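You operate a simulated robot arm through the tools that you are given. There is no shell and no other tool. Be economical: measure what you need, move in short steps, check, and stop when the job is done.

Carry out the task below with a simulated two-armed robot. There is one attempt and no reset: what you move stays moved.

TASK
Pin the parts stand, then stand the chain oil from the kit box on its tray.
Fine: stand held steady with the other hand while the pin goes home; kit box lid shut again. Where these are worked on the way, their far stop is far enough and under half their travel is too little: kit box lid.

It is judged by the outcome, as a careful person would: the job done as asked, and still so three seconds after it is handed in. It fails if anything else is knocked over, pushed out of place, dropped, spilled or broken. Lids that push on must go on centred and level and be pressed home; caps that screw on are set level and turned clockwise until they are tight.

THE ROBOT
Two 7-joint arms with two-finger parallel grippers on one trunk, on a base that drives. Base frame: it is fixed to the floor where the robot stands at the start and does not move with it; the origin is under the middle of the robot, x ahead of it, y to its left, z up; the surface under the hand at the start is at about z = 0.78. Readings come in m, rad, newtons and seconds.
The left shoulder is at the start at [0.057, 0.182, 1.164], the right one opposite. With the tool pointing down near the work surface each hand reaches from about 0.1 to 0.72 m from the robot's upright axis, wherever it stands, measured 20 degrees to its own side. Places, roughly: kit box lid [0.5, -0.6, 0.9]; steel pin with black plate [0.5, 0.1, 0.9]; tray of the parts stand [0.5, 0.2, 1]. Payload 3.91 kg a hand.
Tool frame (each hand has its own): the origin (TCP) lies between the finger pads and is the grasp point; the fingertips stand 0.03 m ahead of it; z points along the fingers, y is the line along which they close. Largest opening 0.11 m; finger width 0.02, thickness 0.01; the body of the gripper, 0.048 by 0.112 m, starts 0.055 m behind the TCP.
Orientation is told as [roll, pitch, yaw] about the base's x, y, z axes, in that order, counted from this pose: with the fingers straight down and closing along the base's y, the tool's x points along the base's -x, its y along +y and its z along -z.

THE INTERFACE
- The arms move only by the tool move_arm. It takes "left_series", "right_series" or both (then of equal length, played together; a hand with none holds still); each is a list of rows, each a list of 3 entries, a list of its own where there are three numbers: the opening, from 0 (shut) to 1 (fully open), then the shift along the base's x, y, z in units of 30 mm (1.0 is 30 mm), then the turn, a rotation vector about the base's x, y, z in units of 6 degrees (1.0 is 6 degrees). In form: [[claw, [dx, dy, dz], [rx, ry, rz]], ...]. A call has 1 to 12 rows; each row shifts and turns the commanded pose from where the row before left it. A call with a number of a shift or a turn outside -1 to 1 is refused whole. Each row takes 0.2 s and may step no farther than 0.05 m and 0.15 rad from the row before; otherwise, or with a gripper value out of range, the whole call is refused. Where a pose cannot be reached the arm comes as near as it can. A force on the tool above 70 N (or 10 N above the force at the start of the call, whichever is more), or a blocked arm, ends the call early, and 0.2 s more pass. Each finger travels about 0.072 m/s and halts on what it meets, pressing with about 35 N; the grip force reading is that of the motor and also rises with nothing between the fingers. The clock runs only during rows and for 0.2 s after the last one: add rows that do not move to give the fingers time. The reply holds the time, the measured pose of the TCP, the force on the tool along the base axes, the opening and the grip force, in the units named above and with some noise, with the torque about the TCP (base axes, N m) and any sound that the robot's microphone picked up.
- Cameras (640 x 400 px; columns grow to the right, rows downward): "scene" is now at [0.1939, 0.0011, 1.3711]; the picture's right is [0.02, -1.00, 0.00], its down [-0.43, -0.01, -0.90] and it looks along [0.90, 0.02, -0.43] (base axes); focal length 214 px, centre (320, 200). "left" rides on the left gripper at [0.073, -0.017, -0.103] in its tool frame; the picture's right is [0.23, 0.97, 0.00], its down [-0.76, 0.18, -0.62] and it looks along [-0.61, 0.14, 0.78] (tool axes); focal length 222 px, centre (320, 200). "right" rides on the right gripper at [0.072, 0.017, -0.103] in its tool frame; the picture's right is [-0.23, 0.97, 0.00], its down [-0.76, -0.18, -0.62] and it looks along [-0.61, -0.14, 0.78] (tool axes); focal length 222 px, centre (320, 200). There is no depth. A picture from a camera that has moved, and an enlarged one, comes with that camera's place and axes in the base frame and with its lens.
- snapshot(camera): a new picture of that camera. The clock stands still meanwhile.
- slide_trunk(by): slides the trunk up (or, below 0, down) by that many m; the arms and the scene camera ride with it, the base frame stays. It gives what a move gives, with no picture.
- drive_base(legs): drives the robot by 1 to 6 legs, each [ahead, left, turn to the left] in m, m and rad, along the robot's own axes; the way and the turn of a leg run together, so that a leg with both is an arc; at most 1.5 m and 3.142 rad a leg. The arms and the cameras ride along, it lands a little off, and it stops where it bumps. It gives what a move gives.
- turn_head(pan, tilt): turns the head with the scene camera to pan (to the left, within 1.396 rad either way) and tilt (down, from -0.506 to 1.204), counted from straight ahead of the robot. It gives what a move gives.
- inspect(camera, box): a new picture of the part [left, top, right, bottom] of that camera's present view, enlarged. The clock stands still meanwhile.
- close_job(): hands the job in; it is judged then, once.

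Go step by step. Nothing tells you exact positions but the pictures and the camera data: compare them with the known pose of the tool, close in by small moves and look again before you grip or let go. The budget is 120 turns and 100 pictures, counting those below and the enlarged ones. Unless the task says otherwise, let go and move clear before handing in.

The tools are called after "Request:" as name(argument=value, ...) on one line, values as JSON. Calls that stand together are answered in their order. move_arm: Moves the arms, as the interface text tells. Its arguments: {"type":"object","properties":{"left_series":{"type":"array","items":{"type":"array"}},"right_series":{"type":"array","items":{"type":"array"}}},"required":[]} The other tools are called the same way: slide_trunk (by) slides the trunk up or down; drive_base (legs) drives the base; turn_head (pan, tilt) turns the head that bears the scene camera; snapshot (camera) takes a picture; inspect (camera, box) takes an enlarged picture of a part of a camera's view; close_job () hands the job in.

At the start:

```text
t: 0.0
left_eef_pos: [0.3035, 0.0302, 1.2954]
left_tcp_rot: [0.003, 0.001, 0.027]
left_contact_force: [75.7, -39.9, -23.2]
left_moment: [5.02, 6.31, 5.36]
left_width: 0.1098
left_finger_force: 0.0
right_eef_pos: [0.3548, -0.3473, 1.2156]
right_tcp_rot: [0.0, -0.002, -0.002]
right_contact_force: [0.6, 0.0, 0.4]
right_moment: [0.01, 0.0, 0.0]
right_width: 0.11
right_finger_force: 0.1
trunk travel left (down, up): [-0.425, 0.089]
robot x, y, heading: [-0.0008, 0.0022, -0.0]
head pan, tilt: [-0.065, 0.51]
```

scene: 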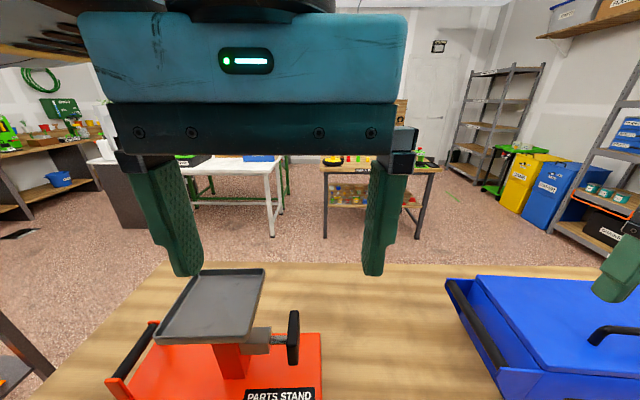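
right: 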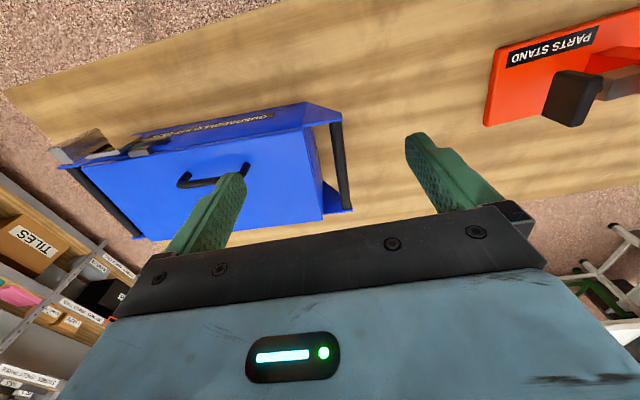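
left: 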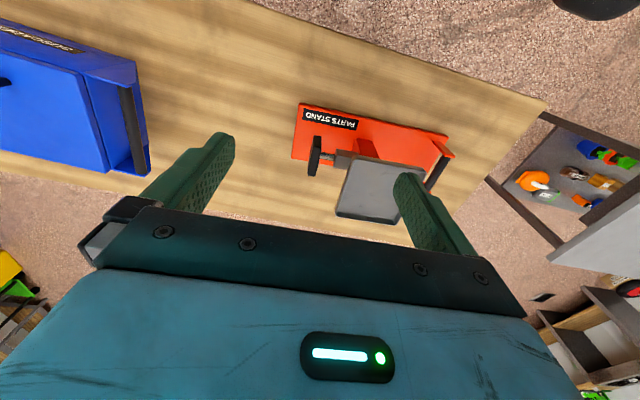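

The left hand hangs right in front of the head and reads about 75 N, so it seems to press on the robot's head. I'll ease it forward and to the left, away from the camera.

Request:
move_arm(left_series=[[1, [0.7, 0, 0], [0, 0, 0]], [1, [0.7, 0, 0], [0, 0, 0]], [1, [0, 0, 0], [0, 0, 0]]])

Request:
snapshot(camera="scene")

```text
t: 0.8
left_eef_pos: [0.3461, 0.0302, 1.2935]
left_tcp_rot: [0.003, -0.001, 0.031]
left_contact_force: [0.9, -0.5, 0.0]
left_moment: [0.01, 0.0, 0.0]
left_width: 0.11
left_finger_force: 0.1
right_eef_pos: [0.3555, -0.3465, 1.216]
right_tcp_rot: [0.0, -0.002, -0.002]
right_contact_force: [0.1, 0.1, -0.5]
right_moment: [0.02, 0.03, -0.04]
right_width: 0.1104
right_finger_force: 0.1
trunk travel left (down, up): [-0.425, 0.089]
robot x, y, heading: [0.0018, 0.0013, 0.002]
head pan, tilt: [-0.065, 0.51]
```

```text
96 pictures are left
camera scene: at [0.1922, -0.0068, 1.3654], right [-0.06, -1.0, 0.0], down [-0.49, 0.03, -0.87], along [0.87, -0.06, -0.49], focal length 214 px, centre (320, 200)
```

scene: 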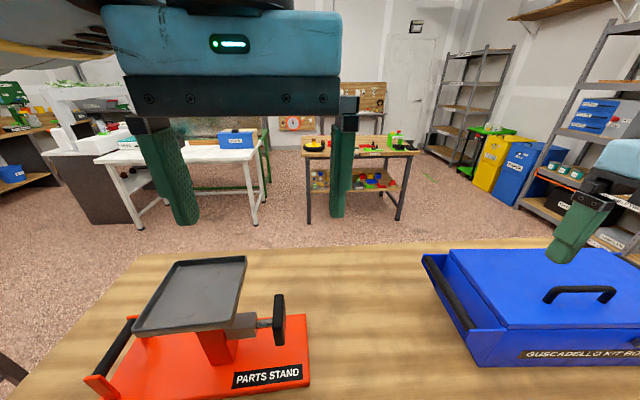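

The contact is gone. Now I'll move the left hand out to the left and tilt the head down for a better look.

Request:
move_arm(left_series=[[1, [0, 1, 0], [0, 0, 0]], [1, [0, 1, 0], [0, 0, 0]], [1, [0, 1, 0], [0, 0, 0]], [1, [0, 1, 0], [0, 0, 0]], [1, [0, 1, 0], [0, 0, 0]], [1, [0, 1, 0], [0, 0, 0]], [1, [0, 1, 0], [0, 0, 0]], [1, [0, 1, 0], [0, 0, 0]], [1, [0, 1, 0], [0, 0, 0]], [1, [0, 1, 0], [0, 0, 0]]])

Request:
turn_head(pan=0, tilt=0.8)

Request:
snapshot(camera="scene")

Request:
snapshot(camera="left")

```text
t: 3.0
left_eef_pos: [0.3533, 0.3201, 1.2796]
left_tcp_rot: [-0.001, -0.002, 0.03]
left_contact_force: [0.4, 0.4, -0.4]
left_moment: [0.02, 0.01, -0.01]
left_width: 0.1102
left_finger_force: 0.1
left hand out of reach, approached as far as the arm can: row 10
right_eef_pos: [0.356, -0.3466, 1.2159]
right_tcp_rot: [0.0, 0.001, 0.0]
right_contact_force: [0.2, -1.0, 0.0]
right_moment: [-0.06, 0.01, -0.01]
right_width: 0.1098
right_finger_force: 0.1
trunk travel left (down, up): [-0.425, 0.089]
robot x, y, heading: [-0.002, -0.0024, 0.0]
head pan, tilt: [-0.065, 0.51]
```

```text
t: 3.8
left_eef_pos: [0.3527, 0.3186, 1.2805]
left_tcp_rot: [0.002, -0.002, 0.031]
left_contact_force: [0.7, 0.2, 0.5]
left_moment: [-0.02, 0.01, 0.01]
left_width: 0.1099
left_finger_force: 0.1
right_eef_pos: [0.3552, -0.3473, 1.2154]
right_tcp_rot: [0.001, -0.001, 0.0]
right_contact_force: [-1.0, -0.5, 0.7]
right_moment: [-0.01, -0.03, 0.01]
right_width: 0.11
right_finger_force: 0.0
trunk travel left (down, up): [-0.425, 0.089]
robot x, y, heading: [0.0015, 0.0009, 0.002]
head pan, tilt: [0.0, 0.799]
```

```text
95 pictures are left
camera scene: at [0.1826, -0.001, 1.3403], right [0.0, -1.0, 0.0], down [-0.72, 0.0, -0.7], along [0.7, 0.0, -0.72], focal length 214 px, centre (320, 200)
```

scene: 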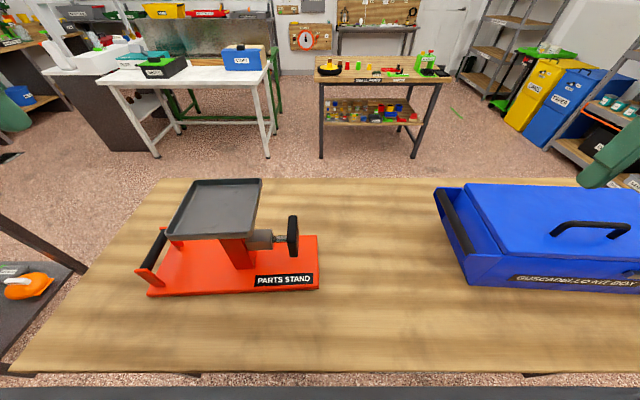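

```text
94 pictures are left
camera left: at [0.2817, 0.2991, 1.3842], right [-0.26, 0.97, 0.0], down [0.75, 0.2, 0.63], along [0.6, 0.16, -0.78], focal length 222 px, centre (320, 200)
```

left: 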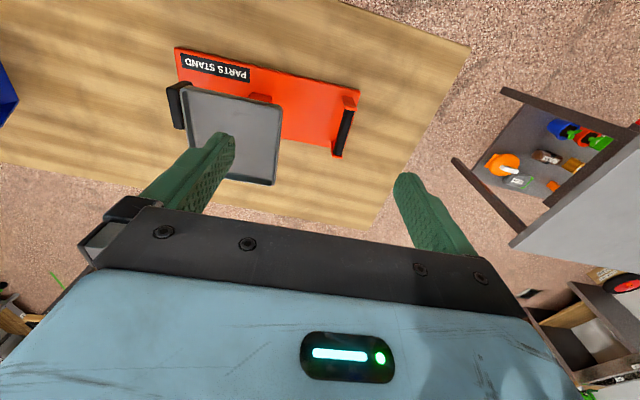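

The view is clear now. I'll enlarge the parts stand to find the pin, and the kit box.

Request:
inspect(camera="scene", box=[120, 160, 340, 310])

Request:
inspect(camera="scene", box=[420, 160, 640, 310])

Request:
inspect(camera="left", box=[150, 30, 380, 190])

```text
2.67 times, centred on (230, 235) of scene
camera zoom: at [0.1826, -0.001, 1.3403], right [0.0, -1.0, 0.0], down [-0.72, 0.0, -0.7], along [0.7, 0.0, -0.72], focal length 572 px, centre (560, 107)
```

zoom: 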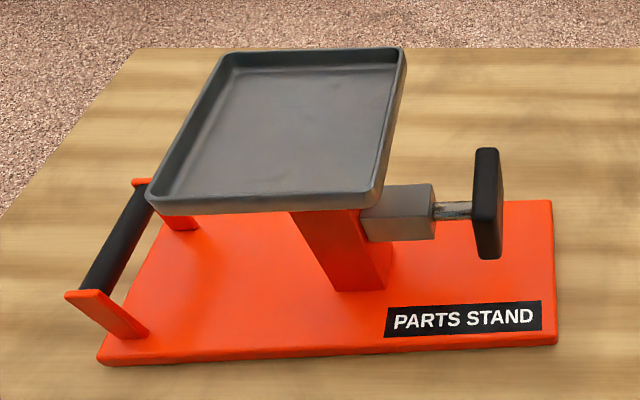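

```text
2.67 times, centred on (530, 235) of scene
camera zoom: at [0.1826, -0.001, 1.3403], right [0.0, -1.0, 0.0], down [-0.72, 0.0, -0.7], along [0.7, 0.0, -0.72], focal length 572 px, centre (-240, 107)
```

zoom: 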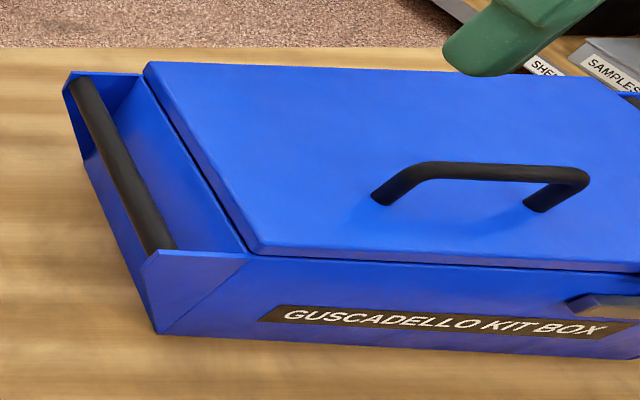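

```text
2.50 times, centred on (265, 110) of left
camera zoom: at [0.2817, 0.2991, 1.3842], right [-0.26, 0.97, 0.0], down [0.75, 0.2, 0.63], along [0.6, 0.16, -0.78], focal length 555 px, centre (458, 425)
```

zoom: 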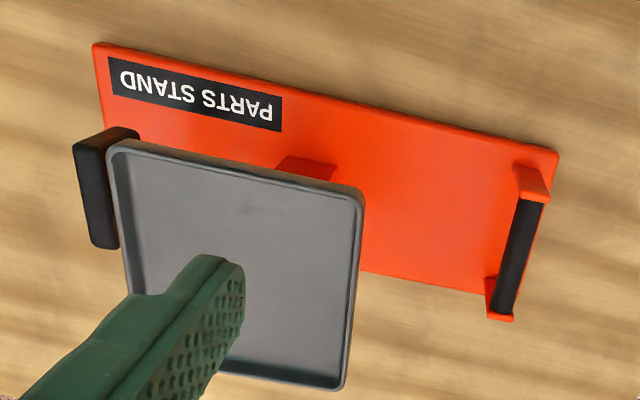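

The pin is a steel pin lying along y with a black plate on its right end, at about (0.47, 0.06, 0.93). The stand's handle bar runs along x at about (0.46, 0.406, 0.874). I'll bring the left hand above the bar and the right hand near the plate to look.

Request:
move_arm(left_series=[[1, [0, 0.7, -0.9], [0, 0, 0]], [1, [0, 0.7, -0.9], [0, 0, 0]], [1, [0, 0.7, -0.9], [0, 0, 0]], [1, [0, 0.8, -0.9], [0, 0, 0]], [1, [0.7, 0, -0.9], [0, 0, 0]], [1, [0.7, 0, -0.9], [0, 0, 0]], [1, [0.7, 0, -0.9], [0, 0, 0]], [1, [0.7, 0, -0.9], [0, 0, 0]], [1, [0.7, 0, -0.9], [0, 0, 0]], [1, [0, 0, 0], [0, 0, 0]]], right_series=[[0, [0.3, 0.95, -0.7], [0, 0, 0]], [0, [0.3, 0.95, -0.7], [0, 0, 0]], [0, [0.3, 0.95, -0.7], [0, 0, 0]], [0, [0.3, 0.95, -0.7], [0, 0, 0]], [0, [0.3, 0.95, -0.7], [0, 0, 0]], [0, [0.3, 0.95, -0.7], [0, 0, 0]], [0, [0.3, 0.95, -0.7], [0, 0, 0]], [0, [0.3, 0.95, -0.7], [0, 0, 0]], [0, [0.3, 0.95, -0.7], [0, 0, 0]], [0, [0, 0, 0], [0, 0, 0]]])

Request:
snapshot(camera="right")

Request:
snapshot(camera="left")

Request:
snapshot(camera="scene")

```text
t: 6.0
left_eef_pos: [0.4582, 0.4066, 1.0373]
left_tcp_rot: [0.003, -0.003, 0.031]
left_contact_force: [0.3, 0.1, -0.1]
left_moment: [0.02, -0.03, -0.01]
left_width: 0.1101
left_finger_force: 0.0
right_eef_pos: [0.4341, -0.1184, 1.0416]
right_tcp_rot: [-0.001, -0.001, -0.002]
right_contact_force: [-0.3, 0.4, -0.4]
right_moment: [0.02, -0.03, 0.06]
right_width: 0.0001
right_finger_force: 35.1
right hand out of reach, approached as far as the arm can: row 9
trunk travel left (down, up): [-0.425, 0.089]
robot x, y, heading: [0.003, 0.001, -0.001]
head pan, tilt: [0.0, 0.799]
```

```text
90 pictures are left
camera right: at [0.3633, -0.1009, 1.1438], right [0.23, 0.97, 0.0], down [0.76, -0.18, 0.62], along [0.61, -0.14, -0.78], focal length 222 px, centre (320, 200)
```

right: 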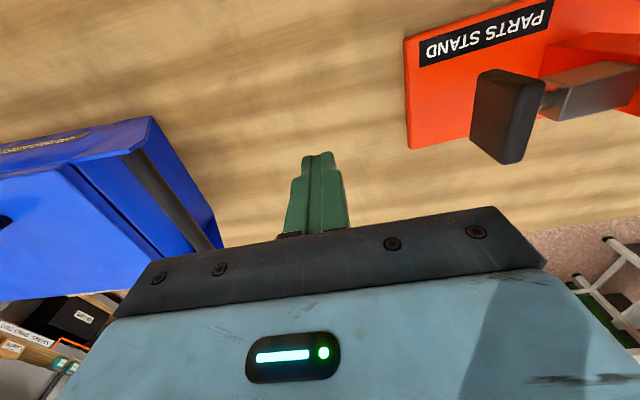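

```text
89 pictures are left
camera left: at [0.3871, 0.3866, 1.1404], right [-0.26, 0.97, 0.0], down [0.76, 0.2, 0.62], along [0.6, 0.16, -0.78], focal length 222 px, centre (320, 200)
```

left: 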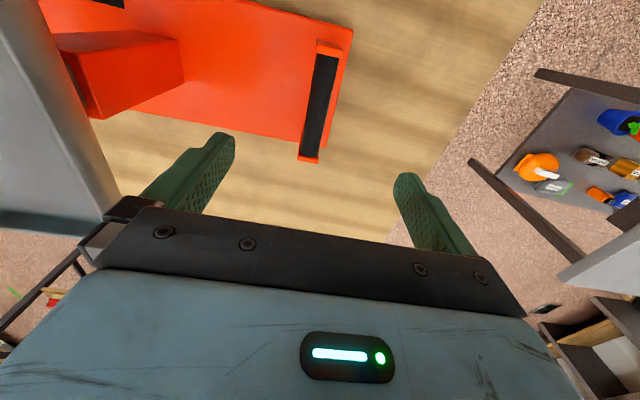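

```text
88 pictures are left
camera scene: at [0.1822, -0.0009, 1.3403], right [0.0, -1.0, 0.0], down [-0.72, 0.0, -0.7], along [0.7, 0.0, -0.72], focal length 214 px, centre (320, 200)
```

scene: 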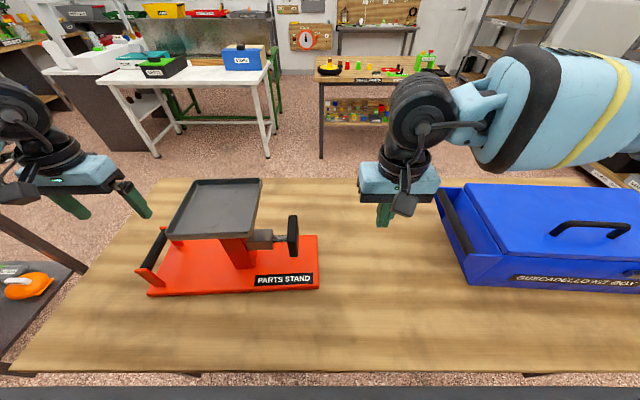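

The handle bar position is confirmed. The right hand can't cross far enough inward from here, so I'll pull it back and drive the base 0.2 m left to centre on the stand.

Request:
move_arm(right_series=[[0, [0, -1, 0.5], [0, 0, 0]], [0, [0, -1, 0.5], [0, 0, 0]], [0, [0, -1, 0.5], [0, 0, 0]]])

Request:
drive_base(legs=[[0, 0.2, 0]])

```text
t: 6.8
left_eef_pos: [0.4568, 0.4065, 1.0375]
left_tcp_rot: [0.004, -0.002, 0.028]
left_contact_force: [0.1, -0.4, -0.7]
left_moment: [0.02, -0.03, -0.04]
left_width: 0.11
left_finger_force: 0.1
right_eef_pos: [0.4304, -0.2063, 1.0853]
right_tcp_rot: [0.003, -0.002, 0.0]
right_contact_force: [0.6, -0.3, -0.6]
right_moment: [0.03, 0.0, 0.0]
right_width: 0.0001
right_finger_force: 34.7
trunk travel left (down, up): [-0.425, 0.089]
robot x, y, heading: [0.0027, 0.0017, 0.004]
head pan, tilt: [0.0, 0.799]
```

```text
t: 9.2
left_eef_pos: [0.4589, 0.6016, 1.0371]
left_tcp_rot: [0.004, -0.003, 0.028]
left_contact_force: [0.4, 0.8, 0.6]
left_moment: [-0.02, 0.03, 0.0]
left_width: 0.11
left_finger_force: 0.0
right_eef_pos: [0.4299, -0.0092, 1.0858]
right_tcp_rot: [-0.001, -0.002, -0.001]
right_contact_force: [0.2, -0.7, 0.7]
right_moment: [-0.01, 0.0, -0.02]
right_width: 0.0003
right_finger_force: 34.7
trunk travel left (down, up): [-0.425, 0.089]
robot x, y, heading: [0.0023, 0.1922, -0.001]
head pan, tilt: [0.0, 0.799]
```

The robot is centred on the stand. I'll bring the left hand back over the bar and part way down, and look with both hand cameras.

Request:
move_arm(left_series=[[1, [0, -0.95, 0], [0, 0, 0]], [1, [0, -0.95, 0], [0, 0, 0]], [1, [0, -0.95, 0], [0, 0, 0]], [1, [0, -0.95, 0], [0, 0, 0]], [1, [0, -0.95, 0], [0, 0, 0]], [1, [0, -0.95, 0], [0, 0, 0]], [1, [0, -0.8, 0], [0, 0, 0]], [1, [0, 0, -0.9], [0, 0, 0]], [1, [0, 0, -0.9], [0, 0, 0]], [1, [0, 0, -0.9], [0, 0, 0]], [1, [0, 0, -0.4], [0, 0, 0]], [1, [0, 0, 0], [0, 0, 0]]])

Request:
snapshot(camera="left")

Request:
snapshot(camera="right")

Request:
snapshot(camera="scene")

```text
t: 11.8
left_eef_pos: [0.4573, 0.4034, 0.9436]
left_tcp_rot: [0.002, 0.001, 0.028]
left_contact_force: [-0.5, 0.2, 0.5]
left_moment: [0.0, 0.02, 0.02]
left_width: 0.1101
left_finger_force: 0.1
right_eef_pos: [0.4312, -0.0097, 1.085]
right_tcp_rot: [-0.001, -0.002, -0.002]
right_contact_force: [-0.3, 0.3, 0.2]
right_moment: [-0.01, -0.02, -0.01]
right_width: 0.0
right_finger_force: 35.2
trunk travel left (down, up): [-0.425, 0.089]
robot x, y, heading: [-0.0006, 0.198, -0.006]
head pan, tilt: [0.0, 0.799]
```

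```text
87 pictures are left
camera left: at [0.3869, 0.385, 1.0475], right [-0.25, 0.97, 0.0], down [0.76, 0.2, 0.62], along [0.6, 0.16, -0.78], focal length 222 px, centre (320, 200)
```

left: 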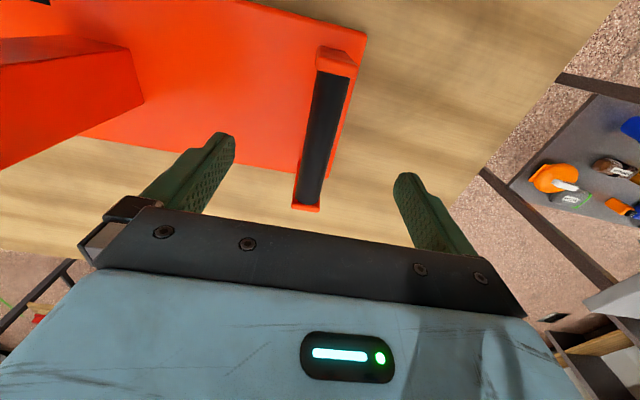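

```text
86 pictures are left
camera right: at [0.3596, 0.0069, 1.1874], right [0.23, 0.97, 0.0], down [0.76, -0.18, 0.62], along [0.61, -0.14, -0.78], focal length 222 px, centre (320, 200)
```

right: 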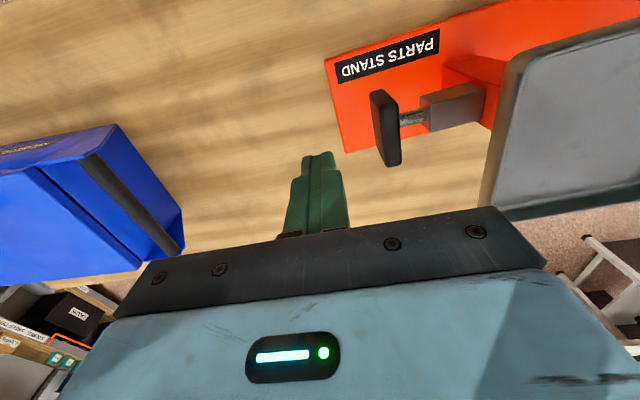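

```text
85 pictures are left
camera scene: at [0.1828, 0.1956, 1.3402], right [0.0, -1.0, 0.0], down [-0.72, 0.0, -0.7], along [0.7, 0.0, -0.72], focal length 214 px, centre (320, 200)
```

scene: 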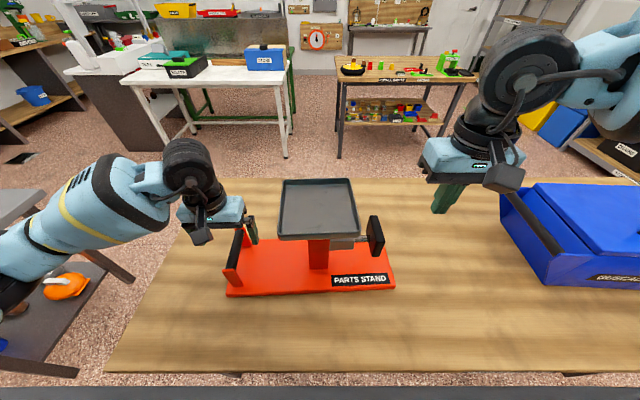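

The bar is centred between the left fingers, and the plate is at about (0.468, 0.06, 0.93). The left hand goes down and grips the bar. The right hand tilts about 48° so its closed fingertips can push in +y without the gripper body touching the tray.

Request:
move_arm(left_series=[[1, [0, 0, -0.8], [0, 0, 0]], [1, [0, 0, -0.8], [0, 0, 0]], [1, [0, 0, -0.65], [0, 0, 0]], [1, [0, 0, 0], [0, 0, 0]], [0, [0, 0, 0], [0, 0, 0]], [0, [0, 0, 0], [0, 0, 0]], [0, [0, 0, 0], [0, 0, 0]], [0, [0, 0, 0], [0, 0, 0]], [0, [0, 0, 0], [0, 0, 0]]], right_series=[[0, [0.15, -0.3, -0.3], [1, 0, 0]], [0, [0.15, -0.3, -0.3], [1, 0, 0]], [0, [0.15, -0.3, -0.4], [1, 0, 0]], [0, [0.15, -0.1, -0.6], [1, 0, 0]], [0, [0.15, 0, -0.6], [1, 0, 0]], [0, [0.15, 0, -0.6], [1, 0, 0]], [0, [0.15, 0, -0.6], [1, 0, 0]], [0, [0.15, 0, -0.6], [1, 0, 0]], [0, [0, 0, -0.5], [0, 0, 0]]])

Request:
snapshot(camera="left")

Request:
snapshot(camera="right")

Request:
snapshot(camera="scene")

```text
t: 13.8
left_eef_pos: [0.4592, 0.4075, 0.8767]
left_tcp_rot: [0.003, -0.002, 0.03]
left_contact_force: [0.3, -3.1, 0.7]
left_moment: [-0.01, 0.1, 0.65]
left_width: 0.0239
left_finger_force: 35.1
right_eef_pos: [0.4687, -0.0429, 0.9516]
right_tcp_rot: [0.84, 0.0, -0.001]
right_contact_force: [0.1, 0.5, -0.5]
right_moment: [0.02, -0.03, -0.04]
right_width: 0.0
right_finger_force: 34.6
trunk travel left (down, up): [-0.425, 0.089]
robot x, y, heading: [-0.0023, 0.1991, -0.004]
head pan, tilt: [0.0, 0.799]
```

```text
84 pictures are left
camera left: at [0.3886, 0.3874, 0.9797], right [-0.26, 0.97, 0.0], down [0.76, 0.2, 0.62], along [0.6, 0.16, -0.78], focal length 222 px, centre (320, 200)
```

left: 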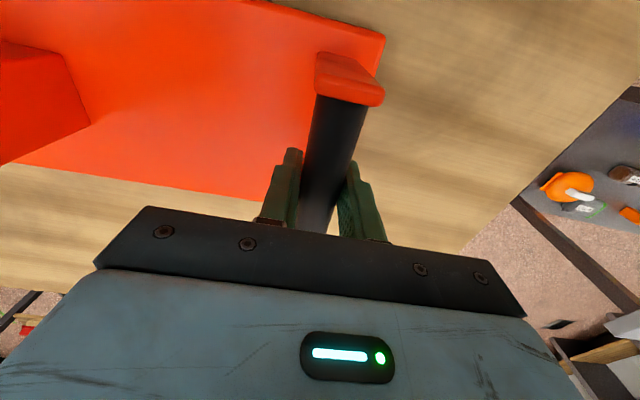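

```text
83 pictures are left
camera right: at [0.3962, -0.1072, 1.0321], right [0.23, 0.65, 0.72], down [0.76, -0.58, 0.28], along [0.61, 0.49, -0.63], focal length 222 px, centre (320, 200)
```

right: 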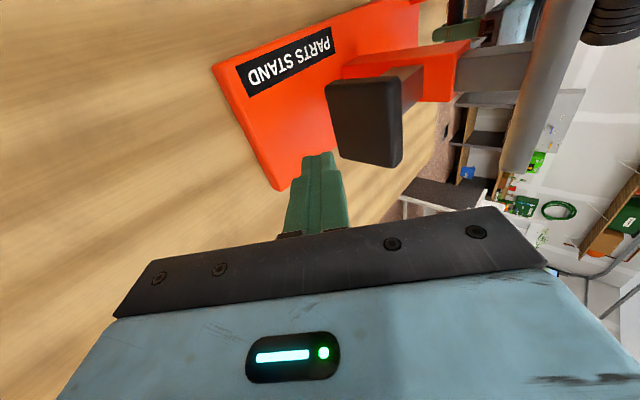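

```text
82 pictures are left
camera scene: at [0.1829, 0.1952, 1.3402], right [0.0, -1.0, 0.0], down [-0.72, 0.0, -0.7], along [0.7, 0.0, -0.72], focal length 214 px, centre (320, 200)
```

scene: 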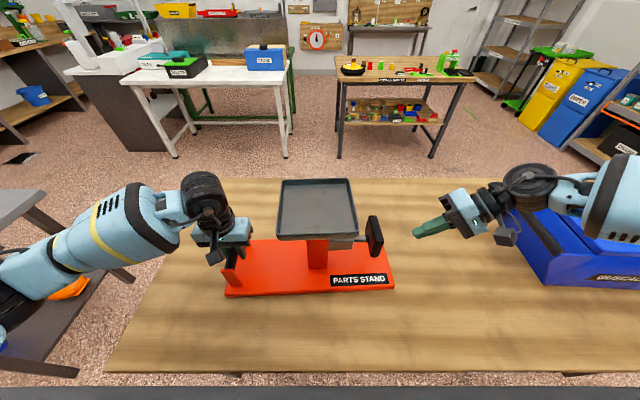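

The left hand has the bar. I'll enlarge the plate to fix its centre height before pushing.

Request:
inspect(camera="scene", box=[310, 190, 470, 290])

Request:
inspect(camera="right", box=[260, 30, 460, 190])

```text
4.00 times, centred on (390, 240) of scene
camera zoom: at [0.1829, 0.1952, 1.3402], right [0.0, -1.0, 0.0], down [-0.72, 0.0, -0.7], along [0.7, 0.0, -0.72], focal length 858 px, centre (40, 40)
```

zoom: 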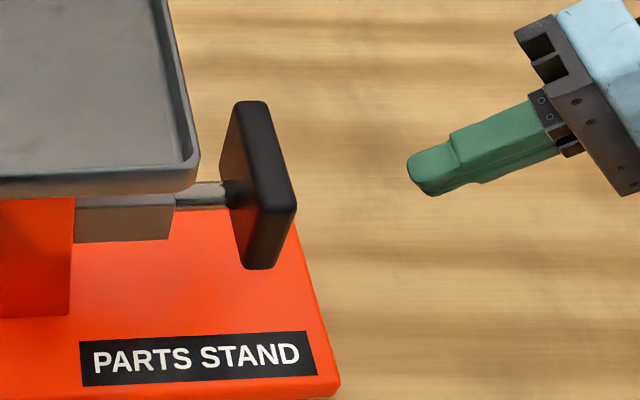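

```text
2.50 times, centred on (360, 110) of right
camera zoom: at [0.3962, -0.1072, 1.0321], right [0.23, 0.65, 0.72], down [0.76, -0.58, 0.28], along [0.61, 0.49, -0.63], focal length 555 px, centre (220, 425)
```

zoom: 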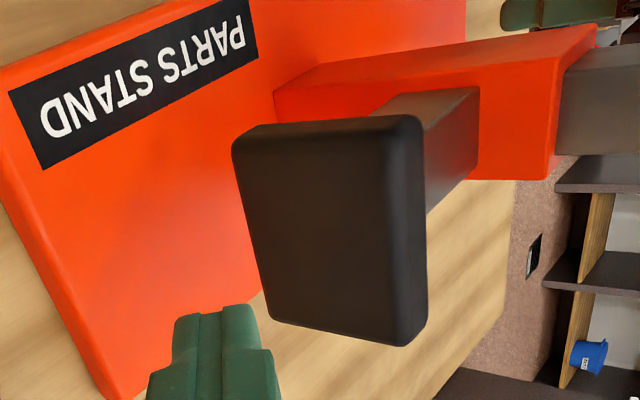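

The plate face centre is at about (0.475, 0.059, 0.915), with about 3 cm of pin showing. I'll line the fingertips up just short of the plate.

Request:
move_arm(right_series=[[0, [0.2, 0, -0.8], [0, 0, 0]], [0, [0, 0.9, 0], [0, 0, 0]], [0, [0, 0.9, 0], [0, 0, 0]], [0, [0, 0.3, 0], [0, 0, 0]], [0, [0, 0.15, 0], [0, 0, 0]], [0, [0, 0.15, 0], [0, 0, 0]], [0, [0, 0.15, 0], [0, 0, 0]], [0, [0, 0, 0], [0, 0, 0]]])

Request:
inspect(camera="scene", box=[310, 190, 470, 290])

```text
t: 15.6
left_eef_pos: [0.4591, 0.4078, 0.8757]
left_tcp_rot: [0.006, -0.001, 0.029]
left_contact_force: [0.3, 7.9, 0.8]
left_moment: [0.25, -0.18, 0.77]
left_width: 0.0241
left_finger_force: 35.0
right_eef_pos: [0.4722, 0.0357, 0.9261]
right_tcp_rot: [0.839, 0.001, -0.004]
right_contact_force: [-0.6, -11.4, 2.2]
right_moment: [-0.07, -0.02, 0.1]
right_width: 0.0002
right_finger_force: 35.0
trunk travel left (down, up): [-0.425, 0.089]
robot x, y, heading: [-0.0014, 0.1969, -0.001]
head pan, tilt: [0.0, 0.799]
```

```text
4.00 times, centred on (390, 240) of scene
camera zoom: at [0.1827, 0.1953, 1.3402], right [0.0, -1.0, 0.0], down [-0.72, 0.0, -0.7], along [0.7, 0.0, -0.72], focal length 858 px, centre (40, 40)
```

zoom: 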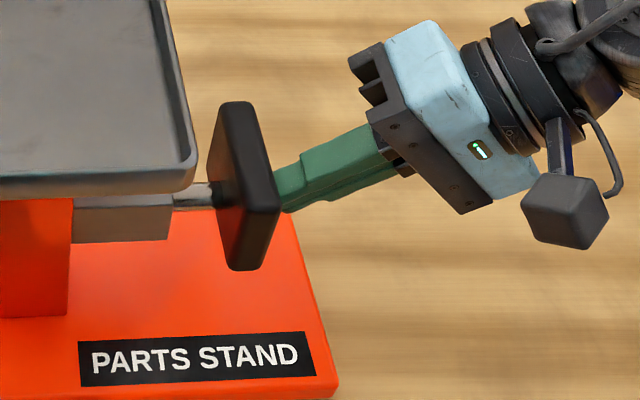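

The pin is sliding in with about 11 N, and the stand is holding still. I'll keep pushing in small steps.

Request:
move_arm(right_series=[[0, [0, 0.15, 0], [0, 0, 0]], [0, [0, 0.15, 0], [0, 0, 0]], [0, [0, 0.15, 0], [0, 0, 0]], [0, [0, 0.15, 0], [0, 0, 0]], [0, [0, 0, 0], [0, 0, 0]]])

Request:
inspect(camera="scene", box=[310, 190, 470, 290])

```text
t: 16.8
left_eef_pos: [0.4589, 0.4079, 0.8751]
left_tcp_rot: [0.003, -0.003, 0.03]
left_contact_force: [2.3, 13.4, 1.7]
left_moment: [0.03, -0.06, 0.71]
left_width: 0.0239
left_finger_force: 34.9
right_eef_pos: [0.473, 0.0547, 0.9263]
right_tcp_rot: [0.837, 0.003, -0.005]
right_contact_force: [-2.6, -11.5, -0.9]
right_moment: [-0.14, 0.0, 0.13]
right_width: 0.0
right_finger_force: 35.2
trunk travel left (down, up): [-0.425, 0.089]
robot x, y, heading: [-0.0009, 0.197, -0.001]
head pan, tilt: [0.0, 0.799]
```

```text
4.00 times, centred on (390, 240) of scene
camera zoom: at [0.1828, 0.1958, 1.3402], right [0.0, -1.0, 0.0], down [-0.72, 0.0, -0.7], along [0.7, 0.0, -0.72], focal length 858 px, centre (40, 40)
```

zoom: 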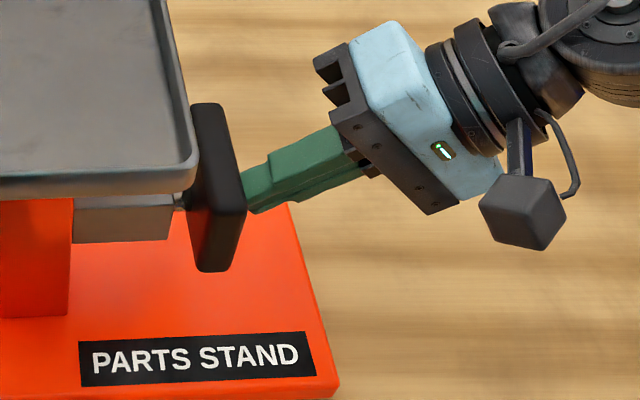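

The gap is almost closed. I'll keep pushing until the force rises at the stop.

Request:
move_arm(right_series=[[0, [0, 0.15, 0], [0, 0, 0]], [0, [0, 0.15, 0], [0, 0, 0]], [0, [0, 0.15, 0], [0, 0, 0]], [0, [0, 0.15, 0], [0, 0, 0]], [0, [0, 0, 0], [0, 0, 0]]])

Request:
inspect(camera="scene", box=[310, 190, 470, 290])

```text
t: 17.9
left_eef_pos: [0.46, 0.4116, 0.8759]
left_tcp_rot: [0.018, -0.001, 0.035]
left_contact_force: [-0.2, 42.8, 0.6]
left_moment: [0.0, -0.2, 0.55]
left_width: 0.0239
left_finger_force: 35.0
right_eef_pos: [0.4739, 0.0686, 0.925]
right_tcp_rot: [0.836, -0.001, -0.01]
right_contact_force: [0.6, -51.8, 10.3]
right_moment: [-0.42, 0.03, 0.28]
right_width: 0.0
right_finger_force: 34.6
trunk travel left (down, up): [-0.425, 0.089]
robot x, y, heading: [0.0012, 0.2001, -0.004]
head pan, tilt: [0.0, 0.799]
```

```text
4.00 times, centred on (390, 240) of scene
camera zoom: at [0.182, 0.1943, 1.3403], right [0.0, -1.0, 0.0], down [-0.72, 0.0, -0.7], along [0.7, 0.0, -0.72], focal length 858 px, centre (40, 40)
```

zoom: 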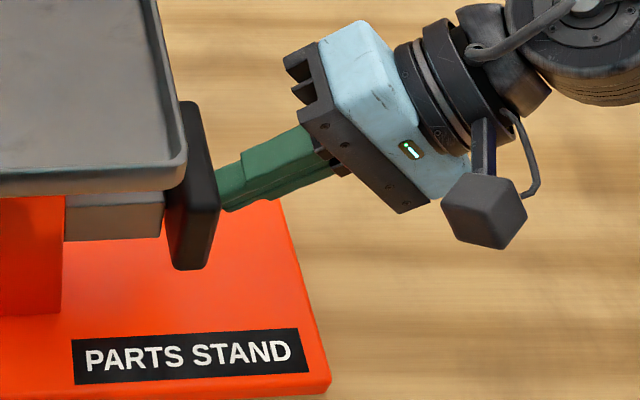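

The force rose to 52 N and the plate is against the block. I'll back the right hand off and check the seat.

Request:
move_arm(right_series=[[0, [0, -0.3, 0], [0, 0, 0]], [0, [0, -0.7, 0], [0, 0, 0]], [0, [0, -0.9, 0], [0, 0, 0]], [0, [0, -0.9, 0], [0, 0, 0]], [0, [0, 0, 0], [0, 0, 0]]])

Request:
inspect(camera="scene", box=[310, 190, 470, 290])

Request:
inspect(camera="right", box=[260, 30, 460, 190])

```text
t: 19.1
left_eef_pos: [0.4592, 0.4069, 0.8767]
left_tcp_rot: [0.0, 0.001, 0.026]
left_contact_force: [-0.1, -4.5, 1.5]
left_moment: [-0.25, 0.24, 0.04]
left_width: 0.0235
left_finger_force: 35.4
right_eef_pos: [0.4716, -0.0123, 0.9254]
right_tcp_rot: [0.836, 0.002, -0.002]
right_contact_force: [-0.9, 0.1, 0.4]
right_moment: [0.01, 0.02, -0.03]
right_width: 0.0001
right_finger_force: 35.2
trunk travel left (down, up): [-0.425, 0.089]
robot x, y, heading: [0.0019, 0.1984, -0.002]
head pan, tilt: [0.0, 0.799]
```

```text
4.00 times, centred on (390, 240) of scene
camera zoom: at [0.1827, 0.1952, 1.3403], right [0.0, -1.0, 0.0], down [-0.72, 0.0, -0.7], along [0.7, 0.0, -0.72], focal length 858 px, centre (40, 40)
```

zoom: 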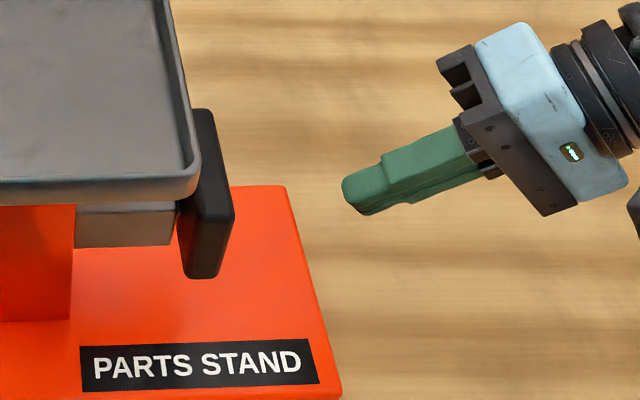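

```text
2.50 times, centred on (360, 110) of right
camera zoom: at [0.4002, -0.0773, 1.0064], right [0.23, 0.65, 0.72], down [0.76, -0.58, 0.28], along [0.61, 0.49, -0.63], focal length 555 px, centre (220, 425)
```

zoom: 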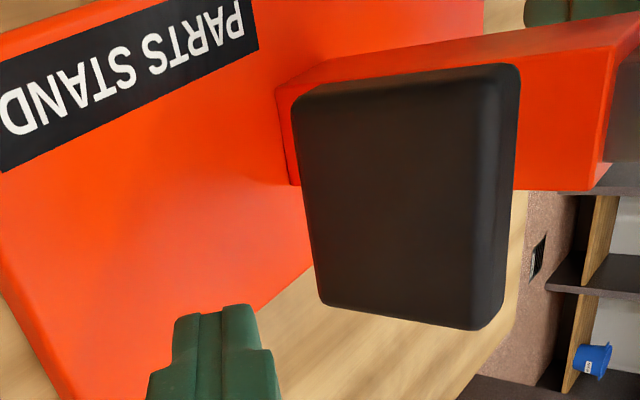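

The pin is home, with the plate flush on the block. I'll let go of the bar, raise both hands, straighten the right one, and then drive right to the kit box.

Request:
move_arm(left_series=[[1, [0, 0, 0], [0, 0, 0]], [1, [0, 0, 0], [0, 0, 0]], [1, [0, 0, 0], [0, 0, 0]], [1, [0, 0, 0], [0, 0, 0]], [1, [0, 0, 0.8], [0, 0, 0]], [1, [0, 0, 0.9], [0, 0, 0]], [1, [0, 0, 0.9], [0, 0, 0]], [1, [0, 0, 0.9], [0, 0, 0]], [1, [0, 0.3, 0.9], [0, 0, 0]], [1, [0, 0.3, 0.9], [0, 0, 0]], [1, [0, 0.3, 0.9], [0, 0, 0]]], right_series=[[0, [0, -1, 0], [0, 0, 0]], [0, [0, -1, 0], [0, 0, 0]], [0, [0, -0.5, 0.8], [-1, 0, 0]], [0, [0, 0, 0.8], [-1, 0, 0]], [0, [0, 0, 0.8], [-1, 0, 0]], [0, [0, 0, 0.8], [-1, 0, 0]], [0, [0, 0, 0.8], [-1, 0, 0]], [0, [0, 0, 0.8], [-1, 0, 0]], [0, [0, 0, 0.8], [-1, 0, 0]], [0.5, [0, 0, 0.8], [-1, 0, 0]], [1, [0, 0, 0.8], [0, 0, 0]]])

Request:
snapshot(camera="scene")

```text
t: 21.6
left_eef_pos: [0.4614, 0.4349, 1.0626]
left_tcp_rot: [0.003, -0.002, 0.027]
left_contact_force: [-0.3, 0.2, -0.5]
left_moment: [-0.02, 0.03, -0.01]
left_width: 0.1101
left_finger_force: 0.1
right_eef_pos: [0.4703, -0.087, 1.1421]
right_tcp_rot: [0.001, -0.003, -0.005]
right_contact_force: [-0.7, 0.6, -0.6]
right_moment: [0.03, -0.05, -0.01]
right_width: 0.0805
right_finger_force: 0.1
trunk travel left (down, up): [-0.425, 0.089]
robot x, y, heading: [-0.0025, 0.1967, 0.0]
head pan, tilt: [0.0, 0.799]
```

```text
74 pictures are left
camera scene: at [0.1822, 0.1956, 1.3403], right [0.0, -1.0, 0.0], down [-0.72, 0.0, -0.7], along [0.7, 0.0, -0.72], focal length 214 px, centre (320, 200)
```

scene: 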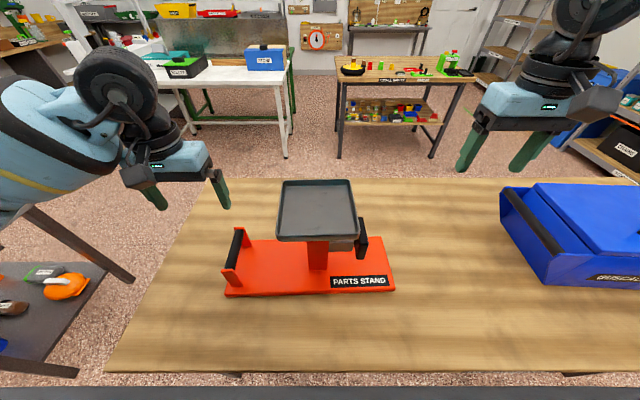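

The stand stands free and steady. I'll retract the left hand and drive right to face the kit box.

Request:
move_arm(left_series=[[1, [-0.5, 0, 1], [0, 0, 0]], [1, [-0.7, 0, 1], [0, 0, 0]], [1, [-0.9, 0, 1], [0, 0, 0]], [1, [-0.9, 0, 1], [0, 0, 0]], [1, [-0.9, 0, 0.5], [0, 0, 0]]])

Request:
drive_base(legs=[[0, -0.65, 0]])

Request:
snapshot(camera="scene")

Request:
snapshot(camera="right")

```text
t: 22.8
left_eef_pos: [0.3408, 0.4342, 1.1972]
left_tcp_rot: [0.005, -0.002, 0.028]
left_contact_force: [0.1, -0.1, -0.4]
left_moment: [0.01, 0.02, 0.0]
left_width: 0.1099
left_finger_force: 0.1
right_eef_pos: [0.4732, -0.0874, 1.1422]
right_tcp_rot: [0.001, -0.002, -0.001]
right_contact_force: [1.2, -0.3, -0.1]
right_moment: [0.01, 0.01, 0.0]
right_width: 0.11
right_finger_force: 0.0
trunk travel left (down, up): [-0.425, 0.089]
robot x, y, heading: [-0.0001, 0.1976, -0.002]
head pan, tilt: [0.0, 0.799]
```

```text
t: 28.9
left_eef_pos: [0.34, -0.213, 1.1969]
left_tcp_rot: [0.004, -0.001, 0.031]
left_contact_force: [0.0, -0.2, -0.2]
left_moment: [-0.04, -0.01, 0.01]
left_width: 0.1101
left_finger_force: 0.0
right_eef_pos: [0.4737, -0.734, 1.143]
right_tcp_rot: [0.0, -0.003, -0.001]
right_contact_force: [-0.1, 0.0, -0.1]
right_moment: [-0.01, 0.01, 0.02]
right_width: 0.1099
right_finger_force: 0.1
trunk travel left (down, up): [-0.425, 0.089]
robot x, y, heading: [0.0022, -0.4535, 0.006]
head pan, tilt: [0.0, 0.799]
```

```text
73 pictures are left
camera scene: at [0.1827, -0.4529, 1.3402], right [0.0, -1.0, 0.0], down [-0.72, 0.0, -0.7], along [0.7, 0.0, -0.72], focal length 214 px, centre (320, 200)
```

scene: 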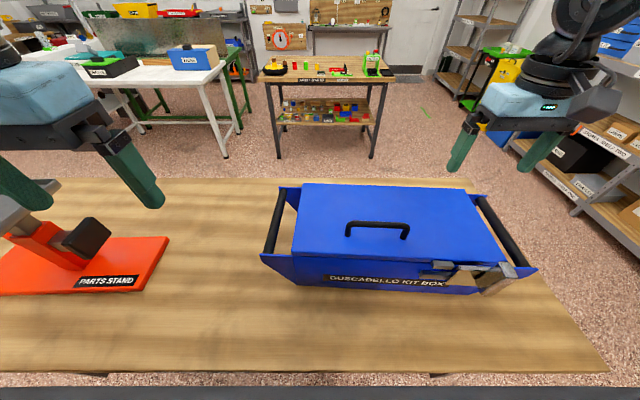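

```text
72 pictures are left
camera right: at [0.4021, -0.7181, 1.2445], right [0.23, 0.97, 0.0], down [0.76, -0.18, 0.62], along [0.61, -0.14, -0.78], focal length 222 px, centre (320, 200)
```

right: 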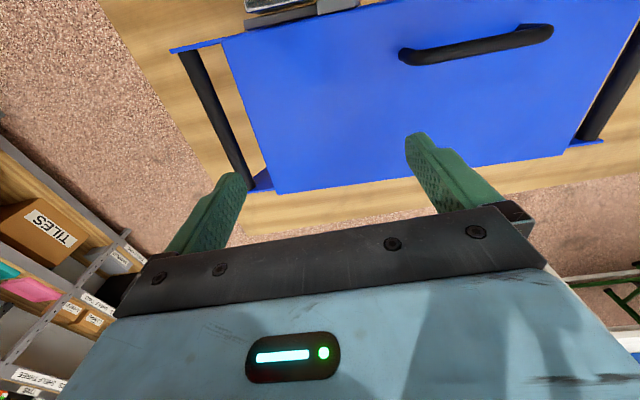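

The box faces me, with a latch on its front right. I'll enlarge the latch and the lid.

Request:
inspect(camera="scene", box=[400, 240, 560, 310])

Request:
inspect(camera="scene", box=[250, 165, 550, 310])

```text
4.00 times, centred on (480, 275) of scene
camera zoom: at [0.1827, -0.4529, 1.3402], right [0.0, -1.0, 0.0], down [-0.72, 0.0, -0.7], along [0.7, 0.0, -0.72], focal length 858 px, centre (-320, -100)
```

zoom: 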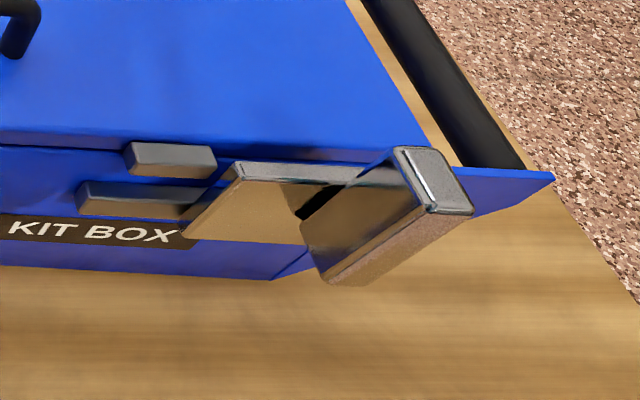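

```text
2.13 times, centred on (400, 238) of scene
camera zoom: at [0.1827, -0.4529, 1.3402], right [0.0, -1.0, 0.0], down [-0.72, 0.0, -0.7], along [0.7, 0.0, -0.72], focal length 458 px, centre (149, 120)
```

zoom: 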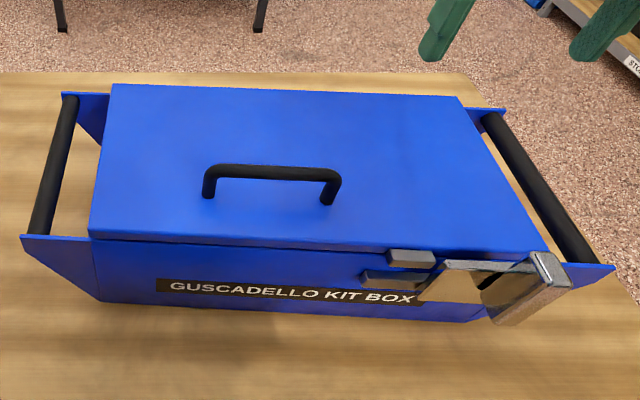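

A metal latch sits on the front right. I'll bring the right hand's camera nearer to see how it works.

Request:
move_arm(right_series=[[1, [-0.95, -0.7, -0.5], [0, 0, 0]], [1, [-0.95, -0.7, -0.5], [0, 0, 0]], [1, [-0.95, -0.7, -0.5], [0, 0, 0]], [1, [-0.95, -0.7, -0.5], [0, 0, 0]], [1, [-0.6, 0, -0.3], [0, 0, 0]], [1, [0, 0, 0], [0, 0, 0]]])

Request:
snapshot(camera="right")

```text
t: 30.3
left_eef_pos: [0.3419, -0.2132, 1.1966]
left_tcp_rot: [0.004, 0.0, 0.031]
left_contact_force: [-0.2, -1.1, 0.4]
left_moment: [0.02, -0.02, 0.04]
left_width: 0.1101
left_finger_force: 0.1
right_eef_pos: [0.34, -0.818, 1.0735]
right_tcp_rot: [-0.001, 0.001, 0.002]
right_contact_force: [0.7, 0.0, -0.1]
right_moment: [0.0, 0.01, 0.01]
right_width: 0.11
right_finger_force: 0.2
trunk travel left (down, up): [-0.425, 0.089]
robot x, y, heading: [-0.0017, -0.4537, 0.001]
head pan, tilt: [0.0, 0.799]
```

```text
69 pictures are left
camera right: at [0.2696, -0.8014, 1.175], right [0.23, 0.97, 0.0], down [0.76, -0.18, 0.62], along [0.61, -0.14, -0.78], focal length 222 px, centre (320, 200)
```

right: 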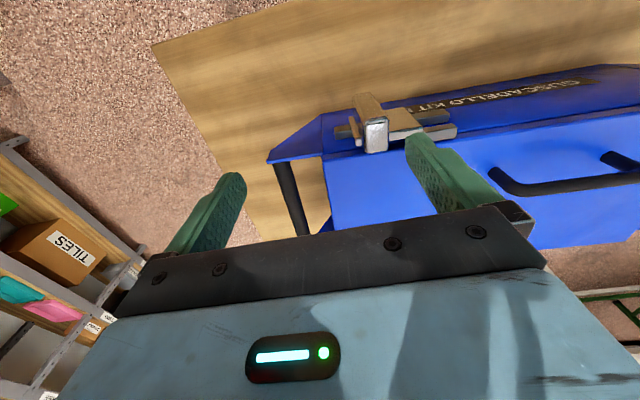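

Request:
inspect(camera="right", box=[310, 70, 480, 176])

```text
3.76 times, centred on (395, 123) of right
camera zoom: at [0.2696, -0.8014, 1.175], right [0.23, 0.97, 0.0], down [0.76, -0.18, 0.62], along [0.61, -0.14, -0.78], focal length 836 px, centre (38, 490)
```

zoom: 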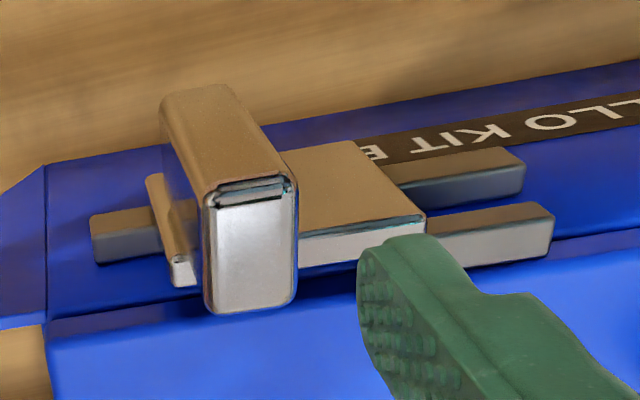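

The latch is a slider on a rail. It sits beside the lid's keeper and doesn't appear to cover it, so I'll try the lid gently first. The plan is to grip the handle with the right hand pointing 45° forward and down, closing across the bar, so no wrist turn is needed while the lid swings. I'll drive a bit left and then turn the hand.

Request:
drive_base(legs=[[0, 0.17, 0]])

Request:
move_arm(right_series=[[1, [0, 0, 0.5], [-0.392, -0.392, 0.945]], [1, [0, 0, 0.5], [-0.392, -0.392, 0.945]], [1, [0, 0, 0.5], [-0.392, -0.392, 0.945]], [1, [0, 0, 0.5], [-0.392, -0.392, 0.945]], [1, [0, 0, 0], [-0.392, -0.392, 0.945]], [1, [0, 0, 0], [-0.392, -0.392, 0.945]], [1, [0, 0, 0], [-0.392, -0.392, 0.945]], [1, [0, 0, 0], [-0.392, -0.392, 0.945]], [1, [0, 0, 0], [-0.392, -0.392, 0.945]], [1, [0, 0, 0], [-0.392, -0.392, 0.945]], [1, [0, 0, 0], [-0.392, -0.392, 0.945]], [1, [0, 0, 0], [-0.392, -0.392, 0.945]]])

Request:
move_arm(right_series=[[1, [0, 0, 0], [-0.392, -0.392, 0.945]], [1, [0, 0, 0], [-0.392, -0.392, 0.945]], [1, [0, 0, 0], [-0.392, -0.392, 0.945]], [1, [0, 0, 0], [0, 0, 0]]])

Request:
snapshot(camera="scene")

Request:
snapshot(camera="right")

```text
t: 32.4
left_eef_pos: [0.3421, -0.0495, 1.1969]
left_tcp_rot: [0.005, -0.001, 0.029]
left_contact_force: [0.2, 0.3, -0.2]
left_moment: [-0.02, 0.01, 0.0]
left_width: 0.11
left_finger_force: 0.1
right_eef_pos: [0.3399, -0.6531, 1.0738]
right_tcp_rot: [0.001, 0.001, 0.0]
right_contact_force: [-0.2, -0.4, 0.3]
right_moment: [0.06, 0.0, -0.01]
right_width: 0.1101
right_finger_force: 0.0
trunk travel left (down, up): [-0.425, 0.089]
robot x, y, heading: [0.0002, -0.2889, -0.002]
head pan, tilt: [0.0, 0.799]
```

```text
t: 35.0
left_eef_pos: [0.3413, -0.0497, 1.1959]
left_tcp_rot: [0.003, -0.003, 0.029]
left_contact_force: [-0.3, -0.4, 0.9]
left_moment: [0.01, -0.01, 0.0]
left_width: 0.1101
left_finger_force: 0.1
right_eef_pos: [0.3635, -0.5853, 1.1617]
right_tcp_rot: [-0.6, -0.08, 1.138]
right_contact_force: [0.1, -0.3, 0.2]
right_moment: [0.01, -0.01, 0.0]
right_width: 0.11
right_finger_force: 0.1
right hand out of reach, approached as far as the arm can: row 9, 10, 11, 12
trunk travel left (down, up): [-0.425, 0.089]
robot x, y, heading: [0.0008, -0.2882, 0.0]
head pan, tilt: [0.0, 0.799]
```

```text
t: 36.0
left_eef_pos: [0.3416, -0.0501, 1.1966]
left_tcp_rot: [0.003, -0.001, 0.028]
left_contact_force: [-0.6, 0.4, 0.0]
left_moment: [-0.01, -0.04, 0.02]
left_width: 0.11
left_finger_force: 0.0
right_eef_pos: [0.3669, -0.5407, 1.1837]
right_tcp_rot: [-0.685, -0.022, 1.286]
right_contact_force: [0.0, 0.1, -0.1]
right_moment: [0.01, 0.01, 0.01]
right_width: 0.1099
right_finger_force: 0.1
right hand out of reach, approached as far as the arm can: row 1, 2, 3
trunk travel left (down, up): [-0.425, 0.089]
robot x, y, heading: [0.0011, -0.2868, 0.002]
head pan, tilt: [0.0, 0.799]
```

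```text
67 pictures are left
camera scene: at [0.1824, -0.2889, 1.3402], right [0.0, -1.0, 0.0], down [-0.72, 0.0, -0.7], along [0.7, 0.0, -0.72], focal length 214 px, centre (320, 200)
```

scene: 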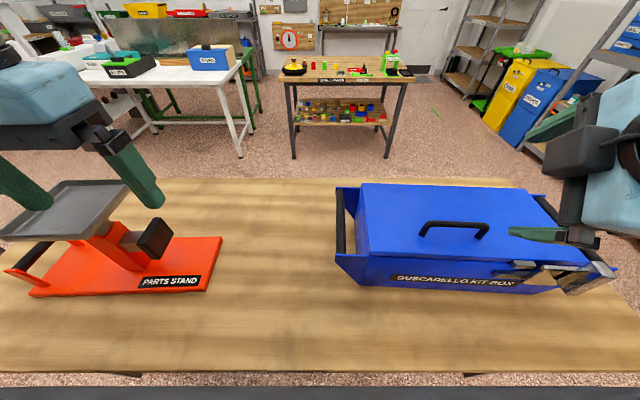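

```text
66 pictures are left
camera right: at [0.2718, -0.5895, 1.2492], right [-0.66, 0.44, -0.61], down [-0.04, 0.79, 0.61], along [0.75, 0.42, -0.5], focal length 222 px, centre (320, 200)
```

right: 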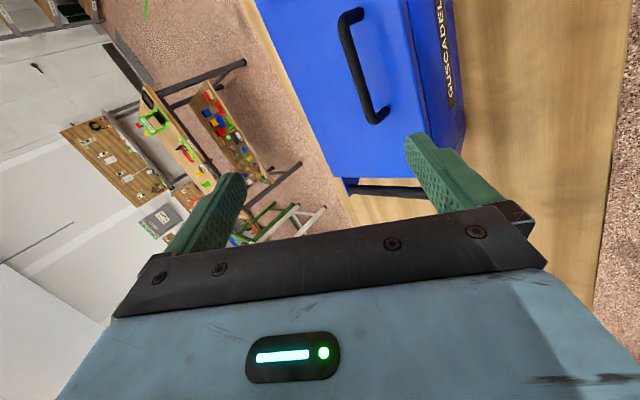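

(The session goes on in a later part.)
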